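You operate a simulated robot arm through the tools that you are given. There is no shell and no other tool. Be economical: measure what you need, move in short steps, check, and stop when the job is done.

The job below is to be done with a simulated two-armed robot. You get a single attempt, and the scene is never put back.

## Task
Tap both dowels home and thread the yellow roll on the blue one.
Fine: use the rubber tamper and stand it back; thread the tape roll only once both dowels are home, down on the block. Set down upright: rubber tamper.

Only the result counts: the job must be done as asked and must still hold three seconds after the hand-in. Knocking over, shifting, dropping, spilling or breaking anything else fails it.

## Robot
Two 7-joint arms with two-finger grippers on one trunk, hanging from a carriage that runs on a gantry, over the field with the corners [-2.952, 0.45], [-2.586, -0.776], [0.001, -0.004], [-0.365, 1.223] (x, y) and turns from -359 to 329 degrees about z. Base frame: it is fixed where the carriage stands at the start and does not move with it; the origin is on the floor, on the carriage's upright axis, x ahead of it, y to its left, z up. Readings come in m, degrees, newtons and seconds.
The left shoulder is at the start at [0.04, 0.158, 1.142], the right one opposite. With the tool pointing down near the work surface each hand reaches from about 0.1 to 0.56 m from the robot's upright axis, wherever it stands, measured 20 degrees to its own side. Places, roughly: blue dowel [0.5, -0.3, 0.8]; green dowel [0.5, -0.2, 0.8]; seat of the blue dowel [0.5, -0.3, 0.8]. Payload 1.96 kg a hand.
The TCP of each hand is the grasp point between the finger pads, 0.02 m short of the fingertips. In the tool frame z runs along the fingers and y along their closing line. The gripper opens to 0.072 m. The gripper's body begins 0.038 m behind the TCP.
Orientation is that of the tool frame in the base frame, as [roll, pitch, yaw] about the fixed x, y, z axes, in that order (R = Rz(yaw) Ry(pitch) Rx(roll)). With the fingers straight down and closing along the base's y, the tool's x points along the base's -x, its y along +y and its z along -z.

## Interface
- The arms move only by the tool apply_moves. It takes "left_moves", "right_moves" or both (then of equal length, played together; a hand with none holds still); each is a list of rows, each a list of 3 entries, a list of its own where there are three numbers: the gripper command, from -1 (shut) to 1 (fully open), values between in proportion, then the shift along the base's x, y, z in units of 20 mm (1.0 is 20 mm), then the turn, a rotation vector about the base's x, y, z in units of 6 degrees (1.0 is 6 degrees). In form: [[gripper, [tx, ty, tz], [ax, ay, az]], ...]. A call has 1 to 12 rows; each row shifts and turns the commanded pose from where the row before left it. A call with a number of a shift or a turn outside -1 to 1 is refused whole. A row lasts 0.2 s, in which the tool goes at most 0.05 m and 8.6 degrees; a call with a longer step from one row to the next is refused whole, and so is a gripper value outside its range. A pose out of reach is approached as far as the arm can. The call stops where the force on the tool passes 40 N (or 10 N more than at its start, if that is more) or the arm is blocked; 0.2 s more then pass. Each finger travels about 0.045 m/s and halts on what it meets, pressing with about 36 N; the grip force reading is that of the motor and also rises with nothing between the fingers. The clock runs only during rows and for 0.2 s after the last one: add rows that do not move to give the fingers time. It gives the time, the measured TCP pose, the force on the tool (base axes), the opening and the grip force at its end, in the units of the frame above (readings bear some noise), with the torque about the TCP (base axes, N m) and any sound that the robot's microphone picked up, and new pictures: "show" is both (left out), scene, wrist or none (wrist: the cameras of the hands that moved).
- Cameras (640 x 400 px; columns grow to the right, rows downward): "scene" is now at [0.2042, -0.046, 1.4926]; the picture's right is [-0.72, -0.69, 0.00], its down [-0.62, 0.64, -0.45] and it looks along [0.31, -0.32, -0.89] (base axes); focal length 272 px, centre (320, 200). "left" rides on the left gripper at [0.071, -0.019, -0.082] in its tool frame; the picture's right is [0.26, 0.97, 0.00], its down [-0.67, 0.18, -0.72] and it looks along [-0.69, 0.19, 0.70] (tool axes); focal length 280 px, centre (320, 200). "right" rides on the right gripper at [0.071, 0.019, -0.082] in its tool frame; the picture's right is [-0.26, 0.97, 0.00], its down [-0.67, -0.18, -0.72] and it looks along [-0.69, -0.19, 0.70] (tool axes); focal length 280 px, centre (320, 200). There is no depth. A picture from a camera that has moved, and an enlarged one, comes with that camera's place and axes in the base frame and with its lens.
- lift_body(by): slides the trunk up (or, below 0, down) by that many m; the arms and the scene camera ride with it, the base frame stays. It gives what a move gives, with no picture.
- steer(legs): drives the robot by 1 to 6 legs, each [ahead, left, turn to the left] in m, m and degrees, along the robot's own axes; the way and the turn of a leg run together, so that a leg with both is an arc; at most 1.5 m and 180 degrees a leg. The arms and the cameras ride along, it lands a little off, and it stops where it bumps. It keeps to its track: a leg is cut to what the track allows. It gives what a move gives, and a new picture of the scene camera.
- turn_head(pan, tilt): turns the head with the scene camera to pan (to the left, within 86 degrees either way) and tilt (down, from -29 to 69), counted from straight ahead of the robot. It gives what a move gives, and a new picture of the scene camera.
- zoom(camera, box): a new picture of the part [left, top, right, bottom] of that camera's present view, enlarged. No time passes.
- finish_job(): hands the job in; it is judged then, once.

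Go step by step. Nothing tells you exact positions but the pictures and the camera data: compare them with the known pose of the tool, close in by small moves and look again before you grip or let go. The budget is 120 turns and 260 pictures, counting those below and the enlarged ones. Unless the task says otherwise, let go and move clear before handing in, and close with one line.

The tools are called after "Emit:" as a command line: name --argument value ..., lists and objects as JSON in quotes. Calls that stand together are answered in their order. apply_moves: Moves the arms, as the interface text tells. Its arguments: {"type":"object","properties":{"left_moves":{"type":"array","items":{"type":"array"}},"right_moves":{"type":"array","items":{"type":"array"}},"show":{"type":"string","enum":["both","scene","wrist","none"]}},"required":[]} The other tools are called the same way: lift_body (by) slides the trunk up or down; steer (legs) drives the base; turn_head (pan, tilt) turns the head that bears the scene camera; zoom (camera, box) takes an enlarged picture of a part of a camera's view; finish_job () hands the job in.

At the start:

```text
clock: 0.0
left_eef_pos: [0.3075, -0.0452, 1.1716]
left_orientation: [180.0, 0.0, 180.0]
left_force: [0.0, 0.4, -0.4]
left_moment: [0.03, 0.01, -0.03]
left_grip_width: 0.0721
left_finger_force: 0.0
right_eef_pos: [0.2624, -0.3398, 1.1391]
right_orientation: [-180.0, 0.0, 180.0]
right_force: [0.1, -0.8, 0.7]
right_moment: [0.01, -0.01, 0.05]
right_grip_width: 0.0718
right_finger_force: 0.1
trunk travel left (down, up): [-0.625, 0.215]
robot x, y, heading: [-0.0017, -0.0028, 0.3]
head pan, tilt: [-46.0, 63.2]
```

scene: 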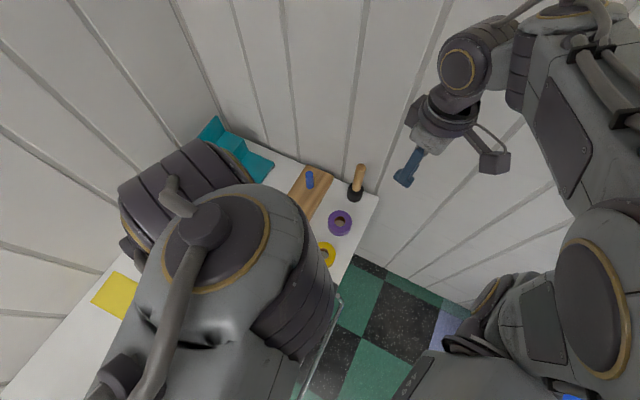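
right: 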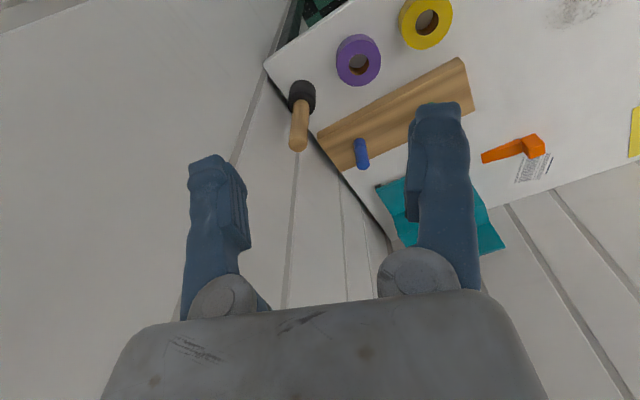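
left: 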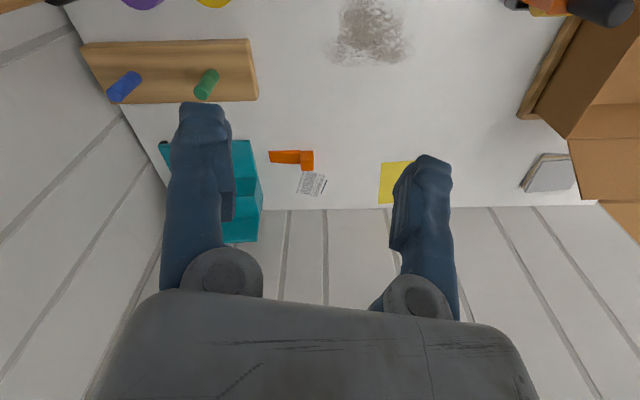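

The tamper stands upright near [0.38, -0.40], with the dowels in the block around [0.51, -0.32] and [0.47, -0.19] and the yellow roll near [0.33, -0.21]. I'll turn the robot left so the right arm can reach, then look again.

Emit:
steer --legs '[[0, 0, 28]]'

Emit:
turn_head --pan -65 --tilt 55

```text
clock: 1.8
left_eef_pos: [0.2933, 0.1072, 1.1711]
left_orientation: [179.9, 0.0, -151.7]
left_force: [0.0, 0.3, -0.5]
left_moment: [0.02, 0.0, 0.0]
left_grip_width: 0.0721
left_finger_force: 0.2
right_eef_pos: [0.3925, -0.1735, 1.1385]
right_orientation: [-180.0, 0.0, -151.7]
right_force: [-1.0, 0.5, 0.5]
right_moment: [-0.02, 0.02, 0.02]
right_grip_width: 0.072
right_finger_force: 0.0
trunk travel left (down, up): [-0.625, 0.215]
robot x, y, heading: [-0.0012, 0.0005, 28.2]
head pan, tilt: [-46.0, 63.2]
camera scene: at [0.2013, 0.0561, 1.4926], right [-0.3, -0.95, 0.0], down [-0.85, 0.27, -0.45], along [0.43, -0.14, -0.89], focal length 272 px, centre (320, 200)
```

scene: 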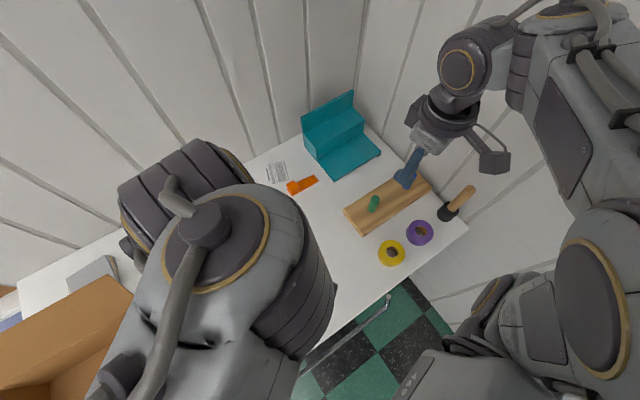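

```text
clock: 2.6
left_eef_pos: [0.2923, 0.1065, 1.1712]
left_orientation: [179.9, 0.0, -151.7]
left_force: [-0.1, 0.5, -0.7]
left_moment: [0.05, -0.01, -0.02]
left_grip_width: 0.0718
left_finger_force: 0.1
right_eef_pos: [0.3921, -0.1734, 1.1375]
right_orientation: [180.0, -0.1, -151.8]
right_force: [0.8, -0.2, -0.3]
right_moment: [-0.01, 0.01, 0.01]
right_grip_width: 0.0719
right_finger_force: 0.0
trunk travel left (down, up): [-0.625, 0.215]
robot x, y, heading: [-0.0002, -0.0004, 28.1]
head pan, tilt: [-65.0, 55.0]
camera scene: at [0.1992, 0.0321, 1.5023], right [-0.6, -0.8, 0.0], down [-0.66, 0.49, -0.57], along [0.46, -0.34, -0.82], focal length 272 px, centre (320, 200)
```

scene: 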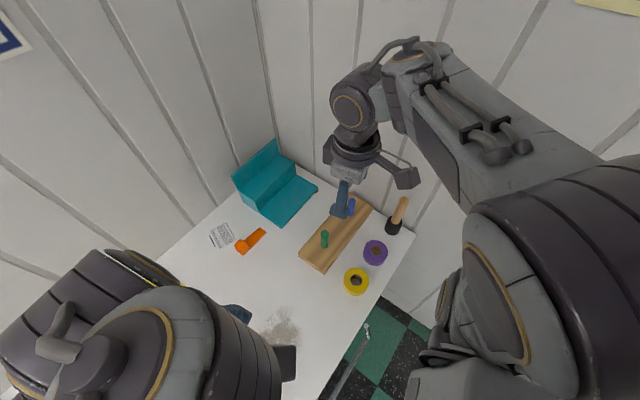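

The view is clear now. I'll bring the right hand over the tamper at a safe height.

Emit:
apply_moves --right_moves '[[1, [0, -0.96, 0], [0, 0, 0]], [1, [0, -0.96, 0], [0, 0, 0]], [1, [0, -0.96, 0], [0, 0, 0]], [1, [0, -0.96, 0], [0, 0, 0]], [1, [0, -0.96, 0], [0, 0, 0]], [1, [0, -0.96, 0], [0, 0, 0]], [1, [0, -0.96, -0.5], [0, 0, 0]], [1, [0, -0.96, -0.5], [0, 0, 0]], [1, [0, -0.96, -0.5], [0, 0, 0]], [1, [0, -0.96, -0.5], [0, 0, 0]], [1, [0, -0.96, -0.5], [0, 0, 0]], [1, [-0.5, -0.96, -0.5], [0, 0, 0]]]'

```text
clock: 5.2
left_eef_pos: [0.2922, 0.1068, 1.1703]
left_orientation: [180.0, 0.0, -151.6]
left_force: [-0.1, 0.7, 0.0]
left_moment: [-0.02, 0.02, -0.01]
left_grip_width: 0.0721
left_finger_force: 0.1
right_eef_pos: [0.383, -0.4034, 1.0759]
right_orientation: [-179.9, 0.0, -151.8]
right_force: [-0.1, 0.4, -0.3]
right_moment: [-0.01, 0.01, 0.01]
right_grip_width: 0.0721
right_finger_force: 0.1
trunk travel left (down, up): [-0.625, 0.215]
robot x, y, heading: [-0.0015, -0.0001, 28.3]
head pan, tilt: [-65.0, 55.0]
camera scene: at [0.1992, 0.0321, 1.5023], right [-0.6, -0.8, 0.0], down [-0.66, 0.49, -0.57], along [0.46, -0.34, -0.82], focal length 272 px, centre (320, 200)
camera right: at [0.3123, -0.4205, 1.157], right [-0.23, 0.97, 0.0], down [0.68, 0.16, 0.72], along [0.7, 0.16, -0.7], focal length 280 px, centre (320, 200)
```

scene: 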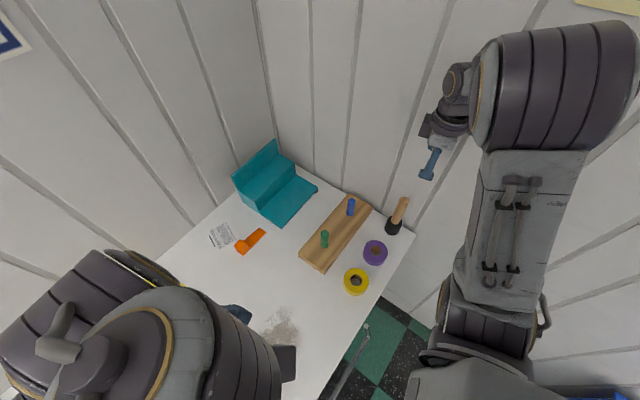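
right: 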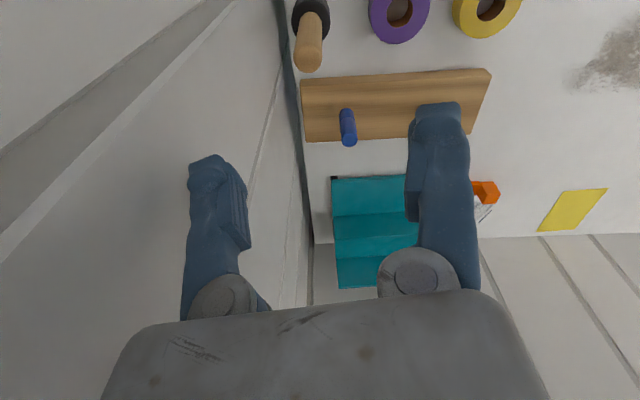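

Triangulated, the handle top is near [0.406, -0.411, 0.885]. I'll move over it, come down partway and look.

Emit:
apply_moves --right_moves '[[1, [0.6, -0.2, -1], [0, 0, 0]], [1, [0.6, -0.2, -1], [0, 0, 0]], [1, [0, 0, -1], [0, 0, 0]], [1, [0, 0, -1], [0, 0, 0]], [1, [0, 0, -1], [0, 0, 0]], [1, [0, 0, -1], [0, 0, 0]], [1, [0, 0, -0.8], [0, 0, 0]], [1, [0, 0, 0], [0, 0, 0]]]'

Emit:
zoom --camera "scene" --box '[280, 130, 480, 310]'

```text
clock: 7.0
left_eef_pos: [0.2926, 0.1077, 1.1706]
left_orientation: [-180.0, -0.1, -151.7]
left_force: [-0.5, 0.1, 0.2]
left_moment: [0.0, -0.03, 0.03]
left_grip_width: 0.0721
left_finger_force: 0.1
right_eef_pos: [0.4074, -0.4121, 0.9415]
right_orientation: [180.0, 0.0, -151.6]
right_force: [-0.1, -0.8, 0.3]
right_moment: [0.01, 0.02, -0.01]
right_grip_width: 0.0717
right_finger_force: 0.1
trunk travel left (down, up): [-0.625, 0.215]
robot x, y, heading: [-0.0024, 0.003, 28.2]
head pan, tilt: [-65.0, 55.0]
camera scene: at [0.1992, 0.0321, 1.5023], right [-0.6, -0.8, 0.0], down [-0.66, 0.49, -0.57], along [0.46, -0.34, -0.82], focal length 272 px, centre (320, 200)
camera right: at [0.3369, -0.4294, 1.0217], right [-0.23, 0.97, 0.0], down [0.68, 0.16, 0.72], along [0.7, 0.16, -0.7], focal length 280 px, centre (320, 200)
```

scene: 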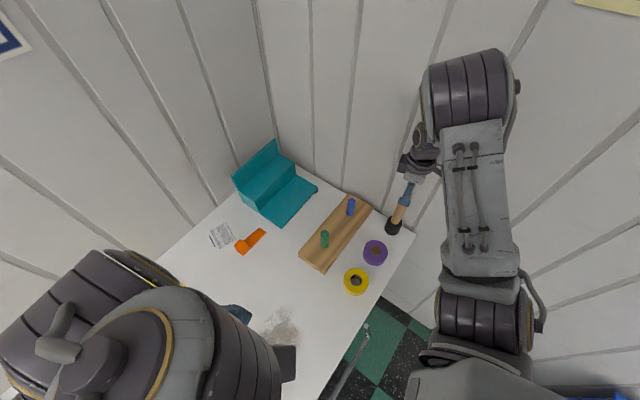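
right: 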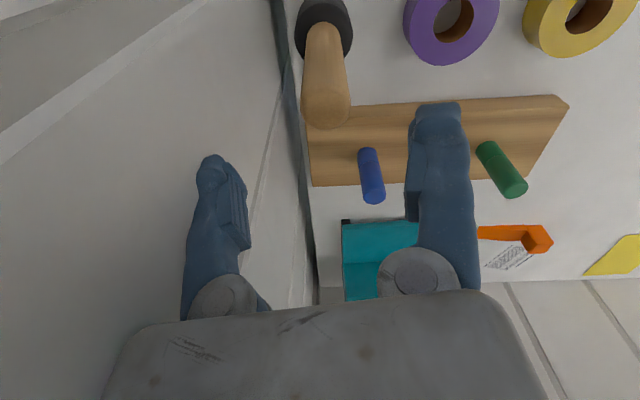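

```text
2.22 times, centred on (380, 220) of scene
camera zoom: at [0.1992, 0.0321, 1.5023], right [-0.6, -0.8, 0.0], down [-0.66, 0.49, -0.57], along [0.46, -0.34, -0.82], focal length 604 px, centre (187, 156)
```

zoom: 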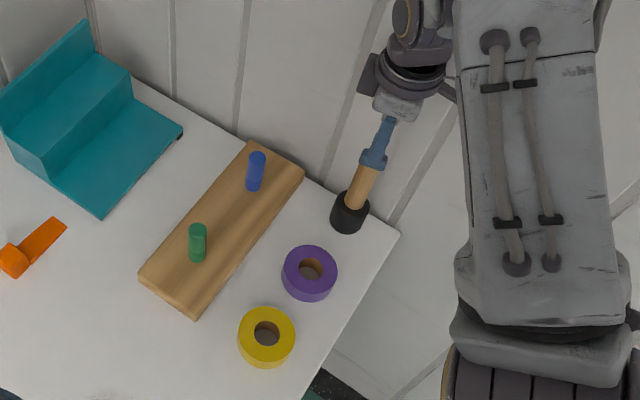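

The handle is centred between the fingers to a few mm, with its top at z about 0.882. I'll descend around it and grip.

Emit:
apply_moves --right_moves '[[1, [0, 0.1, -0.8], [0, 0, 0]], [1, [0, 0.05, -0.8], [0, 0, 0]], [1, [0, 0, -0.8], [0, 0, 0]], [1, [0, 0, -0.8], [0, 0, 0]], [1, [0, 0, -0.8], [0, 0, 0]], [1, [0, 0, -0.3], [0, 0, 0]], [1, [0, 0, 0], [0, 0, 0]]]'

```text
clock: 8.6
left_eef_pos: [0.293, 0.1073, 1.171]
left_orientation: [-180.0, 0.0, -151.7]
left_force: [-0.4, -0.2, -0.5]
left_moment: [0.01, 0.03, 0.0]
left_grip_width: 0.0718
left_finger_force: 0.2
right_eef_pos: [0.4057, -0.4104, 0.8565]
right_orientation: [179.9, -0.1, -151.7]
right_force: [0.7, 0.0, -0.6]
right_moment: [0.01, 0.01, 0.02]
right_grip_width: 0.0722
right_finger_force: 0.1
trunk travel left (down, up): [-0.625, 0.215]
robot x, y, heading: [-0.0011, -0.0003, 28.1]
head pan, tilt: [-65.0, 55.0]
camera scene: at [0.1992, 0.0321, 1.5023], right [-0.6, -0.8, 0.0], down [-0.66, 0.49, -0.57], along [0.46, -0.34, -0.82], focal length 272 px, centre (320, 200)
camera right: at [0.3348, -0.4273, 0.9366], right [-0.23, 0.97, 0.0], down [0.68, 0.16, 0.72], along [0.7, 0.16, -0.7], focal length 280 px, centre (320, 200)
```

scene: 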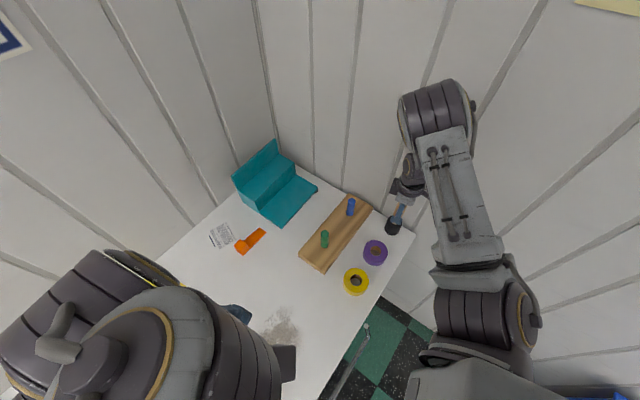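
right: 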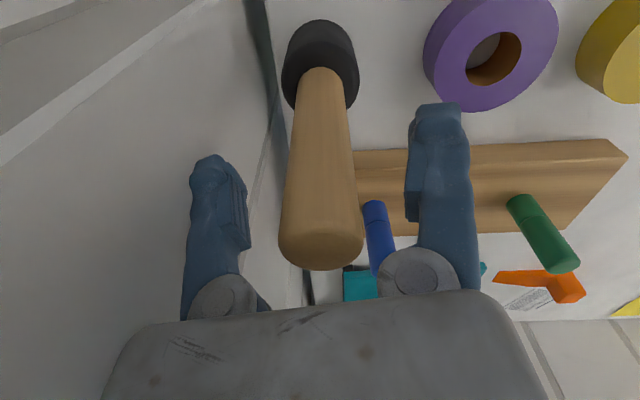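

The handle is well between the fingers, and [0.406, -0.410, 0.857] is the stand-back pose to remember. I'll close the gripper and lift slightly.

Emit:
apply_moves --right_moves '[[0.2, [0, 0, 0], [0, 0, 0]], [-0.3, [0, 0, 0], [0, 0, 0]], [-1, [0, 0, 0], [0, 0, 0]], [-1, [0, 0, 0], [0, 0, 0]], [-1, [0, 0, 0], [0, 0, 0]], [-1, [0, 0, 0], [0, 0, 0]]]' --show "none"

Emit:
apply_moves --right_moves '[[-1, [0, 0, 0.5], [0, 0, 0]], [-1, [0, 0, 1], [0, 0, 0]], [-1, [0, 0, 1], [0, 0, 0]], [-1, [0, 0, 1], [0, 0, 0]], [-1, [0, 0, 1], [0, 0, 0]], [-1, [0, 0, 0.5], [0, 0, 0]], [-1, [0, 0, 0], [0, 0, 0]]]'

Emit:
zoom --camera "scene" --box '[280, 130, 480, 310]'

```text
clock: 10.0
left_eef_pos: [0.2926, 0.1068, 1.1716]
left_orientation: [180.0, -0.1, -151.8]
left_force: [0.0, 0.3, 0.3]
left_moment: [-0.03, 0.01, 0.01]
left_grip_width: 0.0723
left_finger_force: 0.0
right_eef_pos: [0.4043, -0.4113, 0.8571]
right_orientation: [-179.9, 0.0, -151.7]
right_force: [0.4, -0.2, -0.1]
right_moment: [-0.02, -0.04, 0.0]
right_grip_width: 0.0254
right_finger_force: 36.4
trunk travel left (down, up): [-0.625, 0.215]
robot x, y, heading: [-0.0031, 0.0006, 28.2]
head pan, tilt: [-65.0, 55.0]
```

```text
clock: 11.6
left_eef_pos: [0.2929, 0.1056, 1.1714]
left_orientation: [180.0, 0.1, -151.7]
left_force: [0.4, -0.1, -0.1]
left_moment: [0.02, 0.02, -0.02]
left_grip_width: 0.072
left_finger_force: 0.1
right_eef_pos: [0.4069, -0.4102, 0.9553]
right_orientation: [179.9, -0.1, -151.7]
right_force: [0.3, -0.3, -4.2]
right_moment: [-0.01, 0.01, -0.02]
right_grip_width: 0.0251
right_finger_force: 36.0
trunk travel left (down, up): [-0.625, 0.215]
robot x, y, heading: [0.0017, -0.0031, 28.3]
head pan, tilt: [-65.0, 55.0]
camera scene: at [0.1992, 0.0322, 1.5023], right [-0.6, -0.8, 0.0], down [-0.66, 0.49, -0.57], along [0.46, -0.34, -0.82], focal length 272 px, centre (320, 200)
camera right: at [0.336, -0.4267, 1.0356], right [-0.23, 0.97, 0.0], down [0.68, 0.16, 0.72], along [0.7, 0.16, -0.7], focal length 280 px, centre (320, 200)
```

scene: 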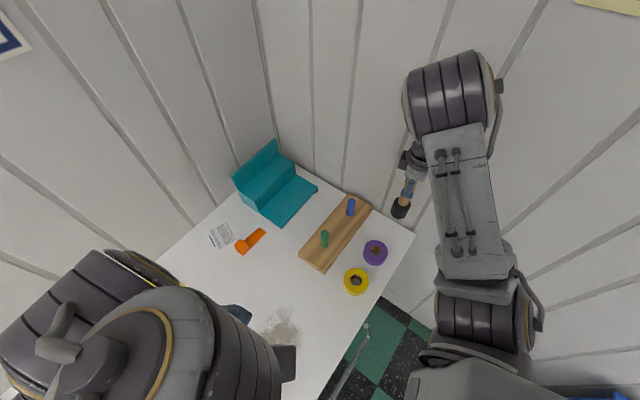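
right: 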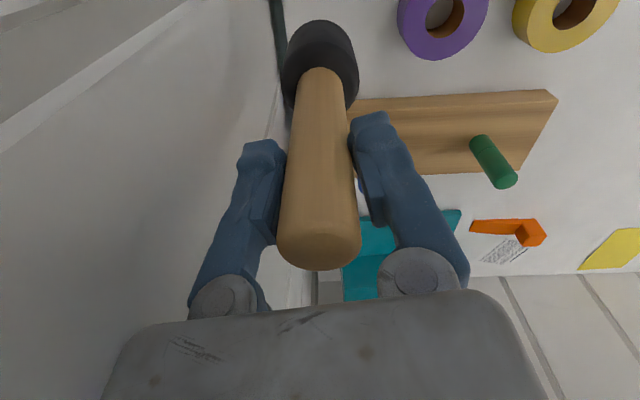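

```text
2.22 times, centred on (380, 220) of scene
camera zoom: at [0.1992, 0.0322, 1.5023], right [-0.6, -0.8, 0.0], down [-0.66, 0.49, -0.57], along [0.46, -0.34, -0.82], focal length 604 px, centre (187, 156)
```

zoom: 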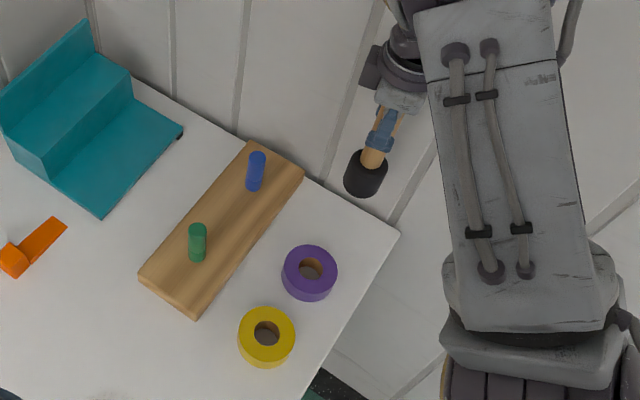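

The tamper is held firmly. The dowel tops come out at about [0.525, -0.329, 0.816] (blue) and [0.485, -0.196, 0.818] (green); I'll rise and go over the blue one.

Emit:
apply_moves --right_moves '[[-1, [0, 0, 1], [0, 0, 0]], [-1, [0, 0, 1], [0, 0, 0]], [-1, [0.7, 0.5, 0.2], [0, 0, 0]], [-1, [0.8, 0.5, 0], [0, 0, 0]], [-1, [0.8, 0.5, 0], [0, 0, 0]], [-1, [0.8, 0.5, 0], [0, 0, 0]], [-1, [0.8, 0.6, 0], [0, 0, 0]], [-1, [0.8, 0.6, 0], [0, 0, 0]], [-1, [0.8, 0.5, 0], [0, 0, 0]], [-1, [0.4, 0.3, 0], [0, 0, 0]], [-1, [0, 0, 0], [0, 0, 0]]]'

Emit:
zoom --camera "scene" --box '[280, 130, 480, 310]'

```text
clock: 14.0
left_eef_pos: [0.2924, 0.107, 1.1712]
left_orientation: [-179.9, 0.0, -151.6]
left_force: [0.6, -0.8, -0.5]
left_moment: [-0.01, -0.03, 0.02]
left_grip_width: 0.0722
left_finger_force: 0.0
right_eef_pos: [0.5252, -0.3286, 0.9996]
right_orientation: [180.0, 0.1, -151.7]
right_force: [-0.2, 0.7, -2.9]
right_moment: [0.01, 0.02, 0.01]
right_grip_width: 0.025
right_finger_force: 36.5
trunk travel left (down, up): [-0.625, 0.215]
robot x, y, heading: [0.0014, 0.0004, 28.7]
head pan, tilt: [-65.0, 55.0]
camera scene: at [0.1991, 0.0322, 1.5023], right [-0.6, -0.8, 0.0], down [-0.66, 0.49, -0.57], along [0.46, -0.34, -0.82], focal length 272 px, centre (320, 200)
camera right: at [0.454, -0.3465, 1.0798], right [-0.23, 0.97, 0.0], down [0.68, 0.16, 0.72], along [0.7, 0.16, -0.7], focal length 280 px, centre (320, 200)
```

scene: 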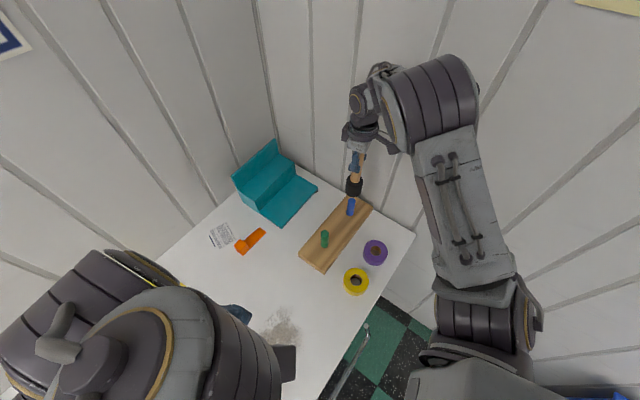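
right: 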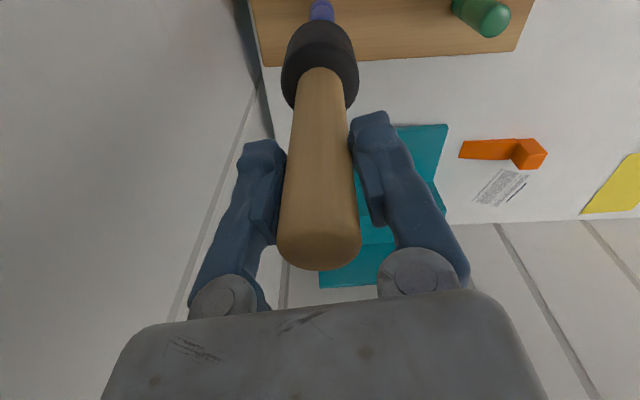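

```text
2.22 times, centred on (380, 220) of scene
camera zoom: at [0.1991, 0.0322, 1.5023], right [-0.6, -0.8, 0.0], down [-0.66, 0.49, -0.57], along [0.46, -0.34, -0.82], focal length 604 px, centre (187, 156)
```

zoom: 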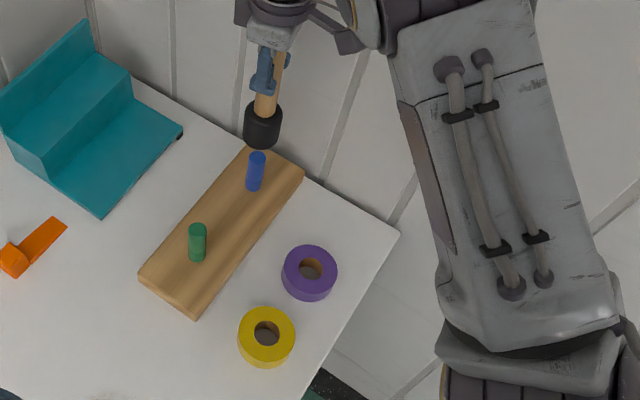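

The tamper head sits right above the blue dowel. I'll lower it gently until it meets the top.

Emit:
apply_moves --right_moves '[[-1, [0, 0, -0.5], [0, 0, 0]], [-1, [0, 0, -0.5], [0, 0, 0]], [-1, [0, 0, -0.5], [0, 0, 0]], [-1, [0, 0, -0.3], [0, 0, 0]], [-1, [0, 0, -0.3], [0, 0, 0]], [-1, [0, 0, -0.3], [0, 0, 0]], [-1, [0, 0, -0.3], [0, 0, 0]], [-1, [0, 0, -0.3], [0, 0, 0]], [-1, [0, 0, -0.3], [0, 0, 0]]]'

Emit:
zoom --camera "scene" --box '[280, 130, 480, 310]'

```text
clock: 16.0
left_eef_pos: [0.2929, 0.1069, 1.172]
left_orientation: [179.9, 0.0, -151.7]
left_force: [0.3, 0.1, 1.2]
left_moment: [0.04, 0.0, -0.02]
left_grip_width: 0.0719
left_finger_force: 0.0
right_eef_pos: [0.5251, -0.3288, 0.9337]
right_orientation: [-179.8, -0.1, -151.7]
right_force: [-1.9, -1.0, 12.0]
right_moment: [-0.18, 0.14, -0.01]
right_grip_width: 0.0249
right_finger_force: 36.1
trunk travel left (down, up): [-0.625, 0.215]
robot x, y, heading: [0.0, -0.0017, 28.4]
head pan, tilt: [-65.0, 55.0]
camera scene: at [0.1995, 0.0318, 1.5023], right [-0.6, -0.8, 0.0], down [-0.66, 0.49, -0.57], along [0.46, -0.34, -0.82], focal length 272 px, centre (320, 200)
camera right: at [0.4545, -0.3467, 1.0135], right [-0.23, 0.97, 0.0], down [0.68, 0.16, 0.72], along [0.7, 0.16, -0.7], focal length 280 px, centre (320, 200)
```

scene: 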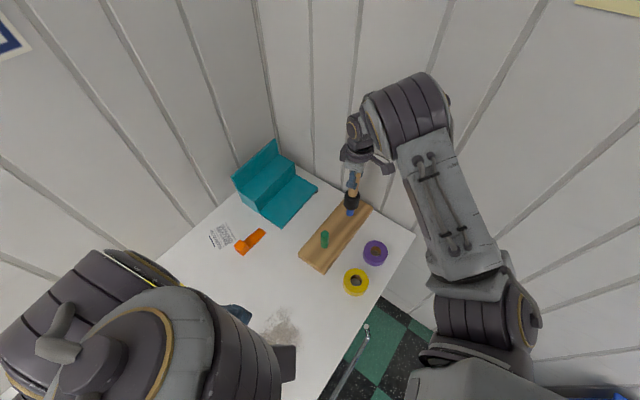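
right: 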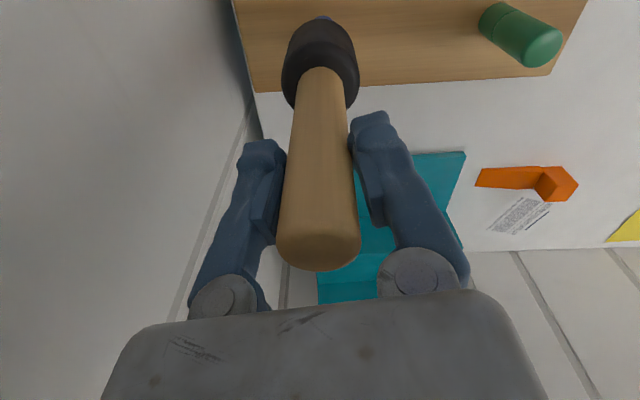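

```text
2.22 times, centred on (380, 220) of scene
camera zoom: at [0.1995, 0.0318, 1.5023], right [-0.6, -0.8, 0.0], down [-0.66, 0.49, -0.57], along [0.46, -0.34, -0.82], focal length 604 px, centre (187, 156)
```

zoom: 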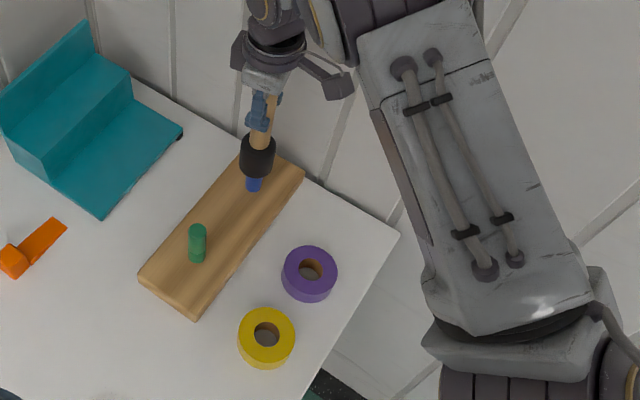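

The head is on the dowel at about 15 N. I'll press further and watch the force.

Emit:
apply_moves --right_moves '[[-1, [0, 0, -0.3], [0, 0, 0]], [-1, [0, 0, -0.3], [0, 0, 0]], [-1, [0, 0, -0.3], [0, 0, 0]], [-1, [0, 0, -0.3], [0, 0, 0]], [-1, [0, 0, -0.3], [0, 0, 0]], [-1, [0, 0, -0.3], [0, 0, 0]]]'

Emit:
zoom --camera "scene" --box '[280, 130, 480, 310]'

```text
clock: 16.6
left_eef_pos: [0.2944, 0.1056, 1.1709]
left_orientation: [-179.9, 0.1, -151.7]
left_force: [0.0, 0.1, 0.4]
left_moment: [0.0, 0.04, -0.04]
left_grip_width: 0.0722
left_finger_force: 0.1
right_eef_pos: [0.5285, -0.3307, 0.9307]
right_orientation: [-179.5, 0.2, -151.4]
right_force: [-4.8, 0.3, 35.6]
right_moment: [-0.13, 0.57, 0.0]
right_grip_width: 0.0253
right_finger_force: 35.9
trunk travel left (down, up): [-0.625, 0.215]
robot x, y, heading: [0.0005, 0.0016, 28.5]
head pan, tilt: [-65.0, 55.0]
stopped in row 2 (right hand): the force on the tool passed its limit at 43 N (the readings are from after the stop); the commanded pose is now the measured one
camera scene: at [0.1998, 0.0313, 1.5028], right [-0.6, -0.8, 0.0], down [-0.66, 0.49, -0.58], along [0.46, -0.34, -0.82], focal length 272 px, centre (320, 200)
camera right: at [0.4577, -0.348, 1.0096], right [-0.23, 0.97, -0.01], down [0.67, 0.16, 0.72], along [0.7, 0.16, -0.69], focal length 280 px, centre (320, 200)
```

scene: 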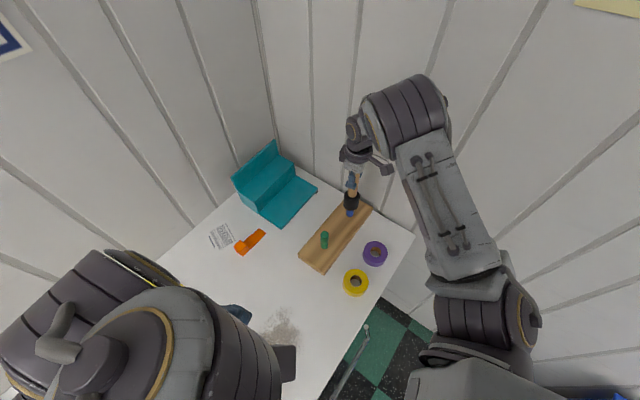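
right: 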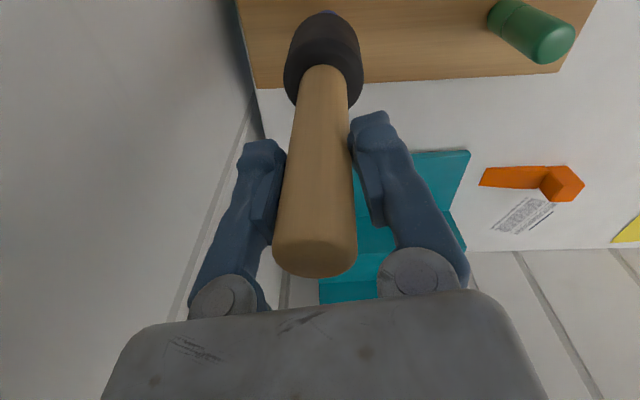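

```text
2.22 times, centred on (380, 220) of scene
camera zoom: at [0.1998, 0.0313, 1.5028], right [-0.6, -0.8, 0.0], down [-0.66, 0.49, -0.58], along [0.46, -0.34, -0.82], focal length 604 px, centre (187, 156)
```

zoom: 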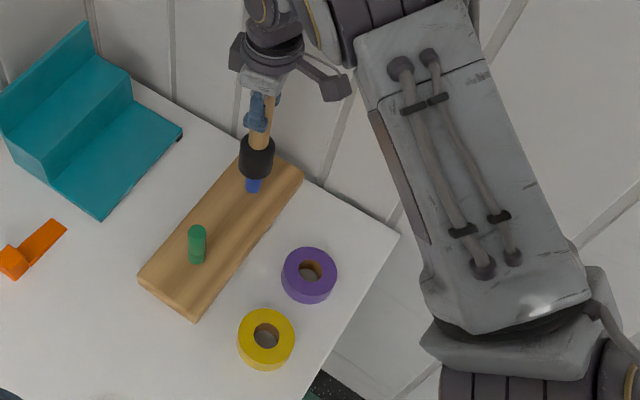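

A steady press at about 40 N doesn't visibly move the dowel, so I'll try a real tap by rising about 40 mm and striking down at full step speed.

Emit:
apply_moves --right_moves '[[-1, [0, 0, 1], [0, 0, 0]], [-1, [0, 0, 1], [0, 0, 0]], [-1, [0, 0, 0], [0, 0, 0]], [-1, [0, 0, -1], [0, 0, 0]], [-1, [0, 0, -1], [0, 0, 0]], [-1, [0, 0, -1], [0, 0, 0]], [-1, [0, 0, -1], [0, 0, 0]]]' --show "none"

Emit:
zoom --camera "scene" --box '[280, 130, 480, 310]'

```text
clock: 17.9
left_eef_pos: [0.2945, 0.1046, 1.1717]
left_orientation: [-179.8, 0.1, -151.7]
left_force: [0.5, 0.2, 0.7]
left_moment: [0.02, 0.0, 0.0]
left_grip_width: 0.0721
left_finger_force: 0.0
right_eef_pos: [0.5332, -0.3317, 0.9192]
right_orientation: [-179.0, 0.7, -151.3]
right_force: [-4.5, -0.4, 49.9]
right_moment: [-0.12, 0.68, -0.01]
right_grip_width: 0.0252
right_finger_force: 36.0
trunk travel left (down, up): [-0.625, 0.215]
robot x, y, heading: [-0.0005, -0.0001, 28.3]
head pan, tilt: [-65.0, 55.0]
stopped in row 6 (right hand): the force on the tool passed its limit at 93 N (the readings are from after the stop); the commanded pose is now the measured one
```

```text
2.22 times, centred on (380, 220) of scene
camera zoom: at [0.2004, 0.0309, 1.5035], right [-0.6, -0.8, 0.0], down [-0.66, 0.49, -0.58], along [0.46, -0.34, -0.82], focal length 604 px, centre (187, 156)
```

zoom: 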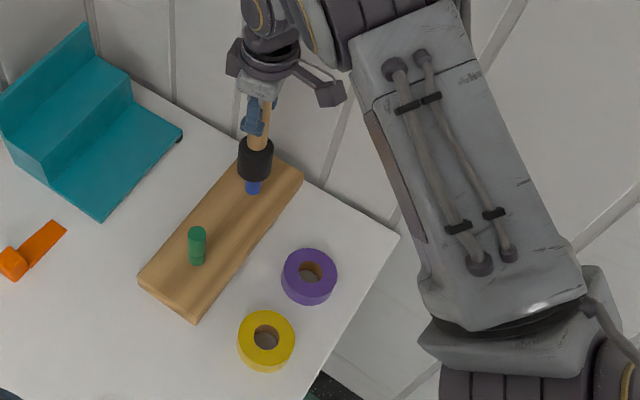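

That tap moved it about 11 mm, so impacts work. I'll lift, straighten the small tilt and offset, and check the grip.

Emit:
apply_moves --right_moves '[[-1, [-0.2, 0, 1], [0.09, 0.18, 0]], [-1, [-0.2, 0, 1], [0, 0, 0]], [-1, [0, 0, 0.5], [0, 0, 0]], [-1, [0, 0, 0], [0, 0, 0]]]' --show "wrist"

Emit:
zoom --camera "scene" --box '[280, 130, 480, 310]'

```text
clock: 18.9
left_eef_pos: [0.2936, 0.1081, 1.1711]
left_orientation: [-180.0, 0.0, -151.7]
left_force: [0.0, 0.0, 0.0]
left_moment: [0.01, 0.02, -0.02]
left_grip_width: 0.072
left_finger_force: 0.0
right_eef_pos: [0.5222, -0.329, 0.9645]
right_orientation: [179.5, -0.2, -151.3]
right_force: [0.0, 0.2, -3.1]
right_moment: [-0.02, -0.03, -0.02]
right_grip_width: 0.0252
right_finger_force: 36.3
trunk travel left (down, up): [-0.625, 0.215]
robot x, y, heading: [0.0001, 0.0002, 28.4]
head pan, tilt: [-65.0, 55.0]
camera right: at [0.4525, -0.3478, 1.0447], right [-0.23, 0.97, 0.01], down [0.68, 0.16, 0.71], along [0.69, 0.17, -0.7], focal length 280 px, centre (320, 200)
```

right: 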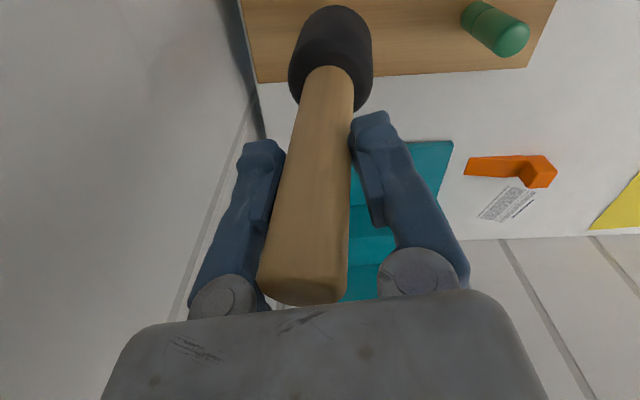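

```text
2.22 times, centred on (380, 220) of scene
camera zoom: at [0.1991, 0.0321, 1.5022], right [-0.6, -0.8, 0.0], down [-0.66, 0.49, -0.57], along [0.46, -0.34, -0.82], focal length 604 px, centre (187, 156)
```

zoom: 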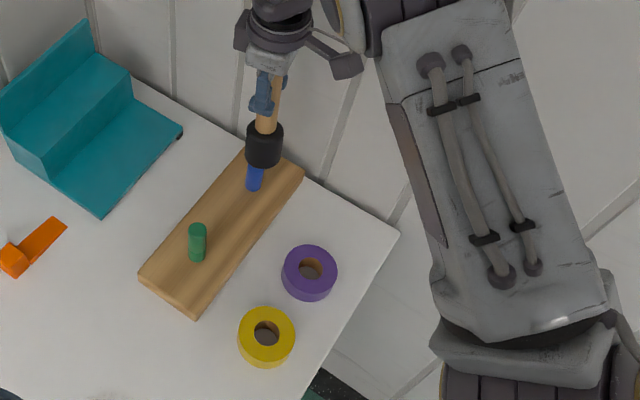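

The tamper, not the dowel, moved: the handle slid up in the grip to the palm and tilted about 8°. I'll take it back to its spot, straighten it by tilting the hand, and regrip with the handle end against the palm.

Emit:
apply_moves --right_moves '[[-1, [-0.2, 0, 0.7], [0, -0.2, 0]], [-1, [-0.6, -0.4, 0], [-0.1, -0.2, 0]], [-1, [-0.6, -0.4, 0], [-0.1, -0.2, 0]], [-1, [-0.7, -0.5, 0], [0, -0.2, 0]], [-1, [-0.7, -0.5, 0], [0, -0.2, 0]], [-1, [-0.7, -0.5, 0], [0, -0.2, 0]], [-1, [-0.7, -0.5, 0], [0, -0.2, 0]], [-1, [-0.7, -0.5, 0], [0, 0, 0]], [-1, [-0.5, -0.4, 0], [0, 0, 0]], [-1, [-0.4, -0.4, 0], [0, 0, 0]], [-1, [0, 0, 0], [0, 0, 0]]]'

Emit:
zoom --camera "scene" --box '[280, 130, 480, 310]'

```text
clock: 21.4
left_eef_pos: [0.2927, 0.1069, 1.1708]
left_orientation: [180.0, 0.0, -151.7]
left_force: [-0.3, -0.4, -0.1]
left_moment: [0.01, 0.03, 0.01]
left_grip_width: 0.0717
left_finger_force: 0.0
right_eef_pos: [0.4039, -0.4101, 0.9773]
right_orientation: [-175.2, 6.6, -151.1]
right_force: [-0.2, -0.5, -2.5]
right_moment: [-0.01, 0.02, 0.05]
right_grip_width: 0.0253
right_finger_force: 35.9
trunk travel left (down, up): [-0.625, 0.215]
robot x, y, heading: [-0.0007, -0.0016, 28.3]
head pan, tilt: [-65.0, 55.0]
camera scene: at [0.1991, 0.0322, 1.5023], right [-0.6, -0.8, 0.0], down [-0.66, 0.49, -0.57], along [0.46, -0.34, -0.82], focal length 272 px, centre (320, 200)
camera right: at [0.324, -0.4267, 1.0471], right [-0.23, 0.97, -0.05], down [0.57, 0.17, 0.8], along [0.79, 0.16, -0.6], focal length 280 px, centre (320, 200)
```

scene: 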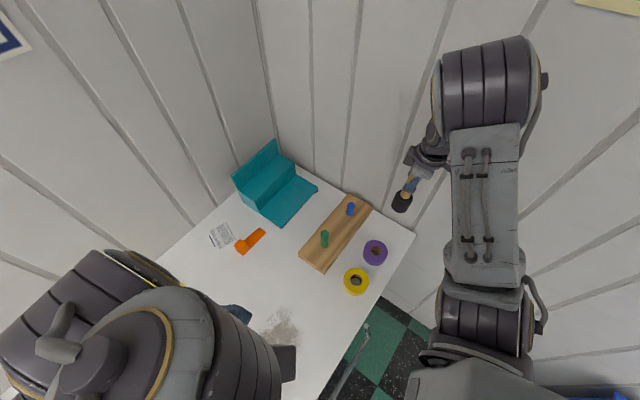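
right: 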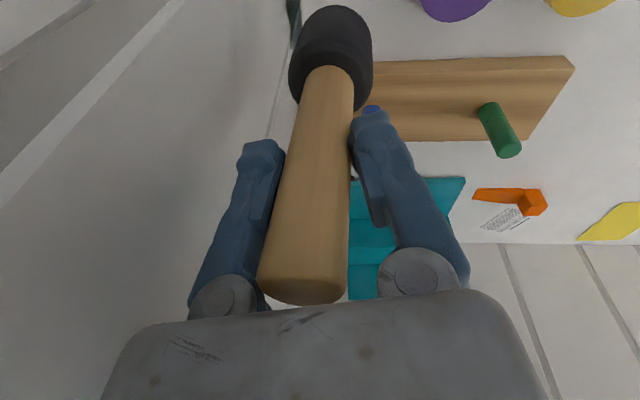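

```text
2.22 times, centred on (380, 220) of scene
camera zoom: at [0.1991, 0.0322, 1.5023], right [-0.6, -0.8, 0.0], down [-0.66, 0.49, -0.57], along [0.46, -0.34, -0.82], focal length 604 px, centre (187, 156)
```

zoom: 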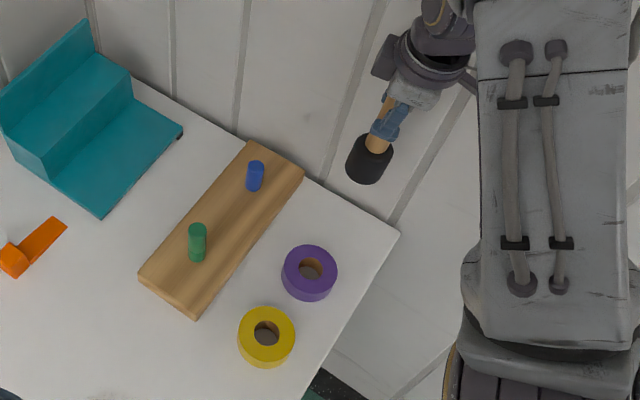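

The blue dowel did go down about 15 mm, so tapping works. I'll look closer at how the tamper is leaning before setting it down.

Emit:
zoom --camera "scene" --box '[370, 150, 450, 220]'

Emit:
zoom --camera "right" --box '[220, 0, 420, 310]'

```text
5.71 times, centred on (410, 185) of scene
camera zoom: at [0.1991, 0.0322, 1.5023], right [-0.6, -0.8, 0.0], down [-0.66, 0.49, -0.57], along [0.46, -0.34, -0.82], focal length 1554 px, centre (-194, 286)
```

zoom: 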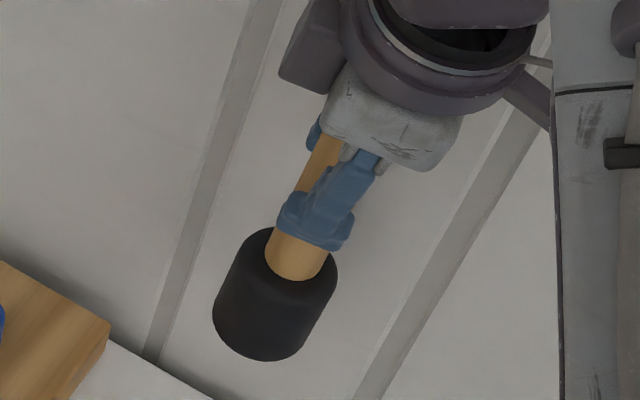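

```text
1.29 times, centred on (320, 155) of right
camera zoom: at [0.324, -0.4267, 1.0471], right [-0.23, 0.97, -0.05], down [0.57, 0.17, 0.8], along [0.79, 0.16, -0.6], focal length 362 px, centre (320, 258)
```

zoom: 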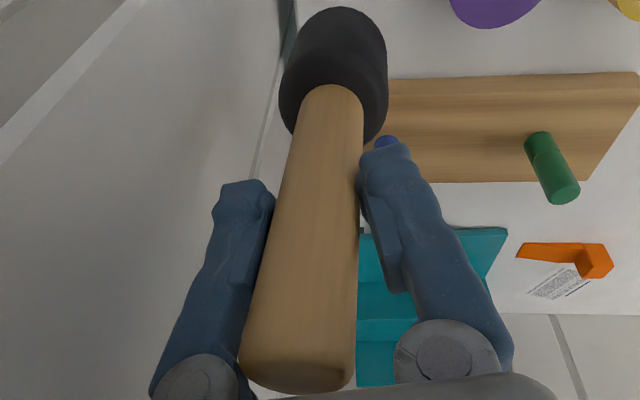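

Compared with the vertical vanishing points in both views, the tamper is now within about 2° of upright. I'll lower it toward its spot.

Emit:
apply_moves --right_moves '[[-1, [0.1, 0, -1], [0, 0, 0]], [-1, [0, 0, -1], [0, 0, 0]], [-1, [0, 0, -1], [0, 0, 0]], [-1, [0, 0, -1], [0, 0, 0]], [-1, [0, 0, -1], [0, 0, 0]], [-1, [0, 0, -0.6], [0, 0, 0]], [-1, [0, 0, -0.3], [0, 0, 0]], [-1, [0, 0, 0], [0, 0, 0]]]' --show "none"

Emit:
zoom --camera "scene" --box '[350, 160, 450, 260]'

```text
clock: 23.1
left_eef_pos: [0.2916, 0.1064, 1.1707]
left_orientation: [180.0, 0.1, -151.7]
left_force: [-0.4, 0.2, -0.7]
left_moment: [0.0, 0.01, -0.02]
left_grip_width: 0.0719
left_finger_force: 0.2
right_eef_pos: [0.4055, -0.4083, 0.8622]
right_orientation: [-175.3, 6.6, -151.1]
right_force: [-0.2, -0.9, -2.7]
right_moment: [0.0, 0.02, -0.02]
right_grip_width: 0.0253
right_finger_force: 35.7
trunk travel left (down, up): [-0.625, 0.215]
robot x, y, heading: [0.0003, -0.002, 28.3]
head pan, tilt: [-65.0, 55.0]
```

```text
4.00 times, centred on (400, 210) of scene
camera zoom: at [0.1991, 0.0322, 1.5023], right [-0.6, -0.8, 0.0], down [-0.66, 0.49, -0.57], along [0.46, -0.34, -0.82], focal length 1088 px, centre (0, 160)
```

zoom: 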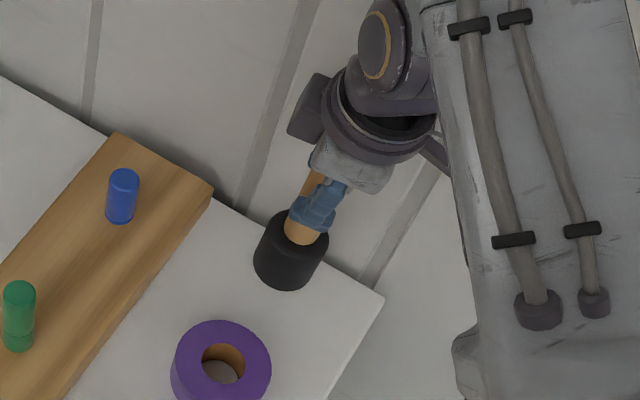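

Still about 10–15 mm above the table. I'll continue in small steps.

Emit:
apply_moves --right_moves '[[-1, [0, 0, -0.2], [0, 0, 0]], [-1, [0, 0, -0.2], [0, 0, 0]], [-1, [0, 0, -0.2], [0, 0, 0]], [-1, [0, 0, -0.1], [0, 0, 0]]]' --show "none"

Emit:
zoom --camera "scene" --box '[350, 160, 450, 260]'

```text
clock: 24.1
left_eef_pos: [0.2925, 0.1071, 1.1715]
left_orientation: [180.0, 0.0, -151.7]
left_force: [-0.4, 0.2, 0.2]
left_moment: [-0.01, 0.01, -0.01]
left_grip_width: 0.0721
left_finger_force: 0.0
right_eef_pos: [0.4078, -0.4108, 0.8466]
right_orientation: [-175.3, 6.5, -151.2]
right_force: [0.0, -0.7, -3.2]
right_moment: [-0.02, 0.02, 0.0]
right_grip_width: 0.0255
right_finger_force: 36.1
trunk travel left (down, up): [-0.625, 0.215]
robot x, y, heading: [0.0007, 0.0017, 28.3]
head pan, tilt: [-65.0, 55.0]
```

```text
4.00 times, centred on (400, 210) of scene
camera zoom: at [0.1991, 0.0322, 1.5023], right [-0.6, -0.8, 0.0], down [-0.66, 0.49, -0.57], along [0.46, -0.34, -0.82], focal length 1088 px, centre (0, 160)
```

zoom: 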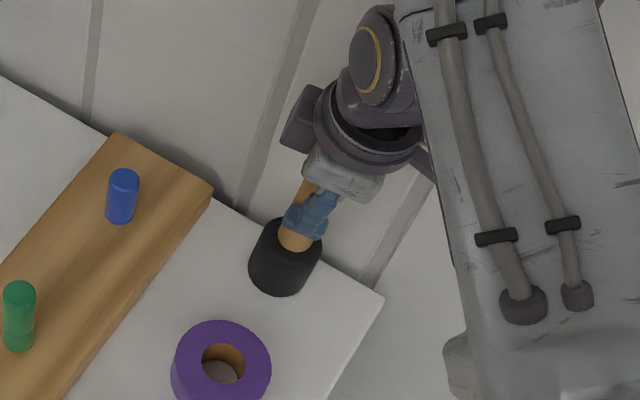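

Emit:
apply_moves --right_moves '[[-1, [0, 0, -0.1], [0, 0, 0]], [-1, [0, 0, -0.1], [0, 0, 0]], [-1, [0, 0, -0.1], [0, 0, 0]]]' --show "none"

```text
clock: 24.7
left_eef_pos: [0.293, 0.1069, 1.1713]
left_orientation: [-179.9, 0.0, -151.7]
left_force: [0.2, -0.2, 0.7]
left_moment: [0.05, 0.05, 0.0]
left_grip_width: 0.0718
left_finger_force: 0.1
right_eef_pos: [0.4091, -0.4113, 0.846]
right_orientation: [-175.3, 6.5, -151.0]
right_force: [-5.9, 4.6, 30.1]
right_moment: [0.11, 0.86, -0.09]
right_grip_width: 0.0255
right_finger_force: 36.2
trunk travel left (down, up): [-0.625, 0.215]
robot x, y, heading: [-0.0008, 0.0002, 28.4]
head pan, tilt: [-65.0, 55.0]
stopped in row 2 (right hand): the force on the tool passed its limit at 46 N (the readings are from after the stop); the commanded pose is now the measured one
```

The tamper is on the table, so I'll ease the load and open.

Emit:
apply_moves --right_moves '[[-1, [0, 0, 0.03], [0, 0, 0]], [-0.2, [0, 0, 0], [0, 0, 0]], [0.0, [0, 0, 0], [0, 0, 0]], [0.4, [0, 0, 0], [0, 0, 0]], [1, [0, 0, 0], [0, 0, 0]], [1, [0, 0, 0], [0, 0, 0]], [1, [0, 0, 0], [0, 0, 0]], [1, [0, 0, 0], [0, 0, 0]]]'

Emit:
zoom --camera "scene" --box '[350, 160, 450, 260]'

```text
clock: 26.5
left_eef_pos: [0.2927, 0.1064, 1.171]
left_orientation: [-179.8, 0.1, -151.7]
left_force: [-0.4, 0.7, -0.6]
left_moment: [-0.01, 0.01, 0.04]
left_grip_width: 0.0718
left_finger_force: 0.2
right_eef_pos: [0.4107, -0.412, 0.8463]
right_orientation: [-175.4, 6.7, -150.9]
right_force: [1.3, -0.5, 27.5]
right_moment: [-0.5, -0.07, -0.01]
right_grip_width: 0.0716
right_finger_force: 0.0
trunk travel left (down, up): [-0.625, 0.215]
robot x, y, heading: [0.002, 0.0012, 28.5]
head pan, tilt: [-65.0, 55.0]
camera scene: at [0.1998, 0.0315, 1.5026], right [-0.6, -0.8, 0.0], down [-0.66, 0.49, -0.58], along [0.46, -0.34, -0.82], focal length 272 px, centre (320, 200)
camera right: at [0.3288, -0.428, 0.9167], right [-0.23, 0.97, -0.05], down [0.57, 0.18, 0.8], along [0.79, 0.16, -0.6], focal length 280 px, centre (320, 200)
```

scene: 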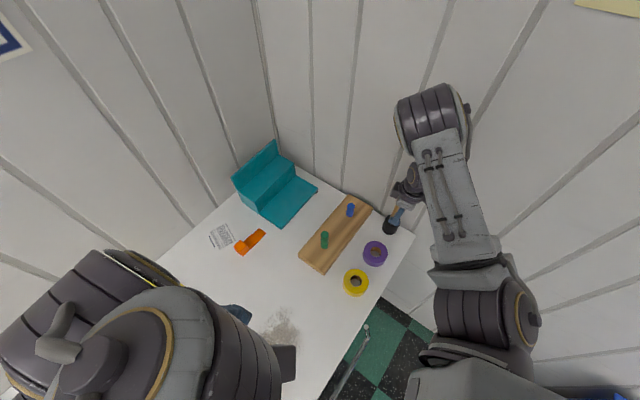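
right: 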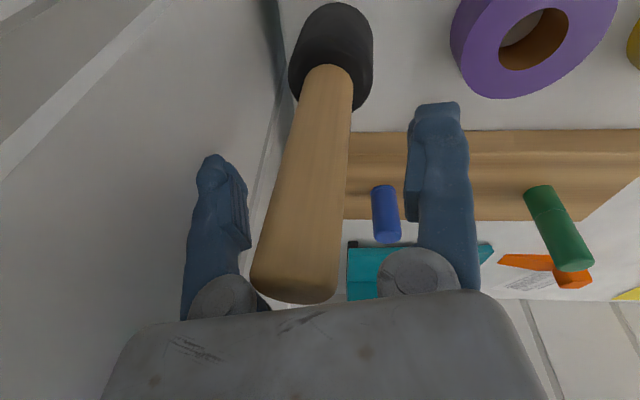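

```text
4.00 times, centred on (400, 210) of scene
camera zoom: at [0.1998, 0.0315, 1.5026], right [-0.6, -0.8, 0.0], down [-0.66, 0.49, -0.58], along [0.46, -0.34, -0.82], focal length 1088 px, centre (0, 160)
```

zoom: 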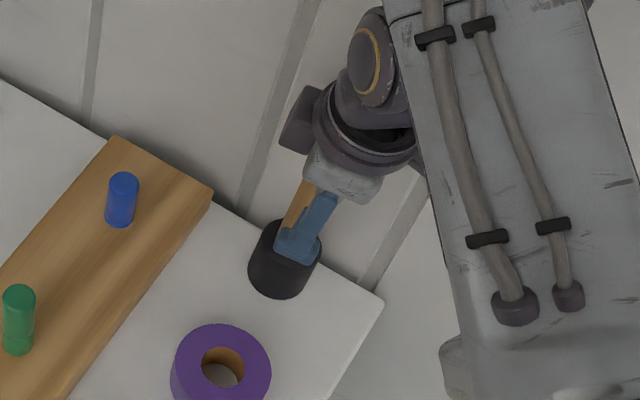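

The palm bears on the handle end. I'll raise it 25 mm, straighten the hand, and look before regripping.

Emit:
apply_moves --right_moves '[[1, [0, 0, 0.4], [0, 0, 0]], [1, [0, 0, 0.4], [0, 0, 0]], [1, [0, 0, 0.4], [0, 0, 0]], [1, [0, 0, 0.3], [0.1, 0.4, 0]], [1, [0, 0, 0], [0.1, 0.5, 0]], [1, [-0.1, 0, 0], [0, 0.45, -0.1]], [1, [0, 0, 0], [0, 0, 0]]]' --show "wrist"

Emit:
zoom --camera "scene" --box '[350, 160, 450, 260]'

```text
clock: 28.1
left_eef_pos: [0.2927, 0.1066, 1.1713]
left_orientation: [180.0, 0.1, -151.8]
left_force: [-0.2, 0.9, 0.4]
left_moment: [-0.03, 0.0, -0.01]
left_grip_width: 0.0719
left_finger_force: 0.0
right_eef_pos: [0.4052, -0.4101, 0.874]
right_orientation: [179.6, 0.0, -152.0]
right_force: [-0.7, 0.4, -0.5]
right_moment: [0.0, 0.01, -0.02]
right_grip_width: 0.0721
right_finger_force: 0.0
trunk travel left (down, up): [-0.625, 0.215]
robot x, y, heading: [0.0005, 0.0005, 28.6]
head pan, tilt: [-65.0, 55.0]
camera right: at [0.3361, -0.4272, 0.9544], right [-0.22, 0.97, 0.01], down [0.68, 0.15, 0.71], along [0.7, 0.16, -0.7], focal length 280 px, centre (320, 200)
```

right: 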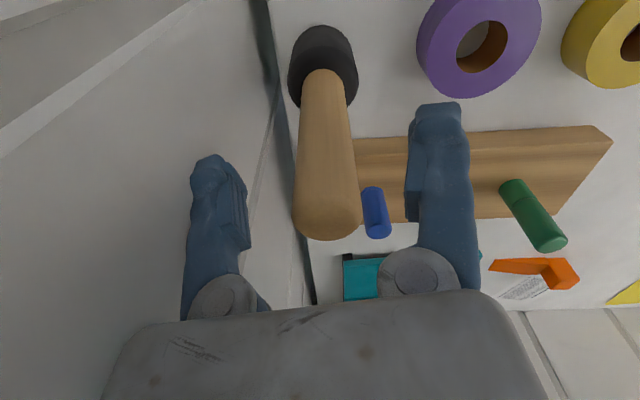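

```text
4.00 times, centred on (400, 210) of scene
camera zoom: at [0.199, 0.0322, 1.5023], right [-0.6, -0.8, 0.0], down [-0.66, 0.49, -0.57], along [0.46, -0.34, -0.82], focal length 1088 px, centre (0, 160)
```

zoom: 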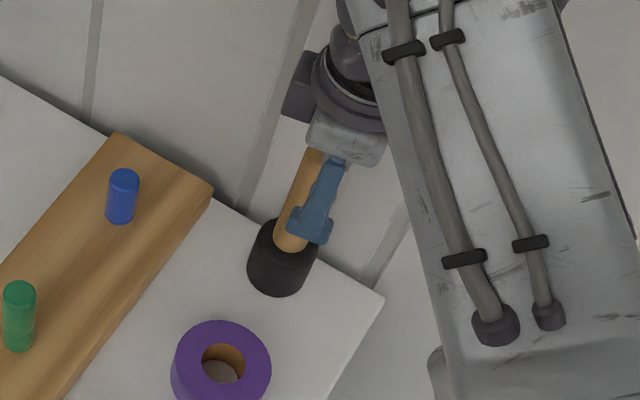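

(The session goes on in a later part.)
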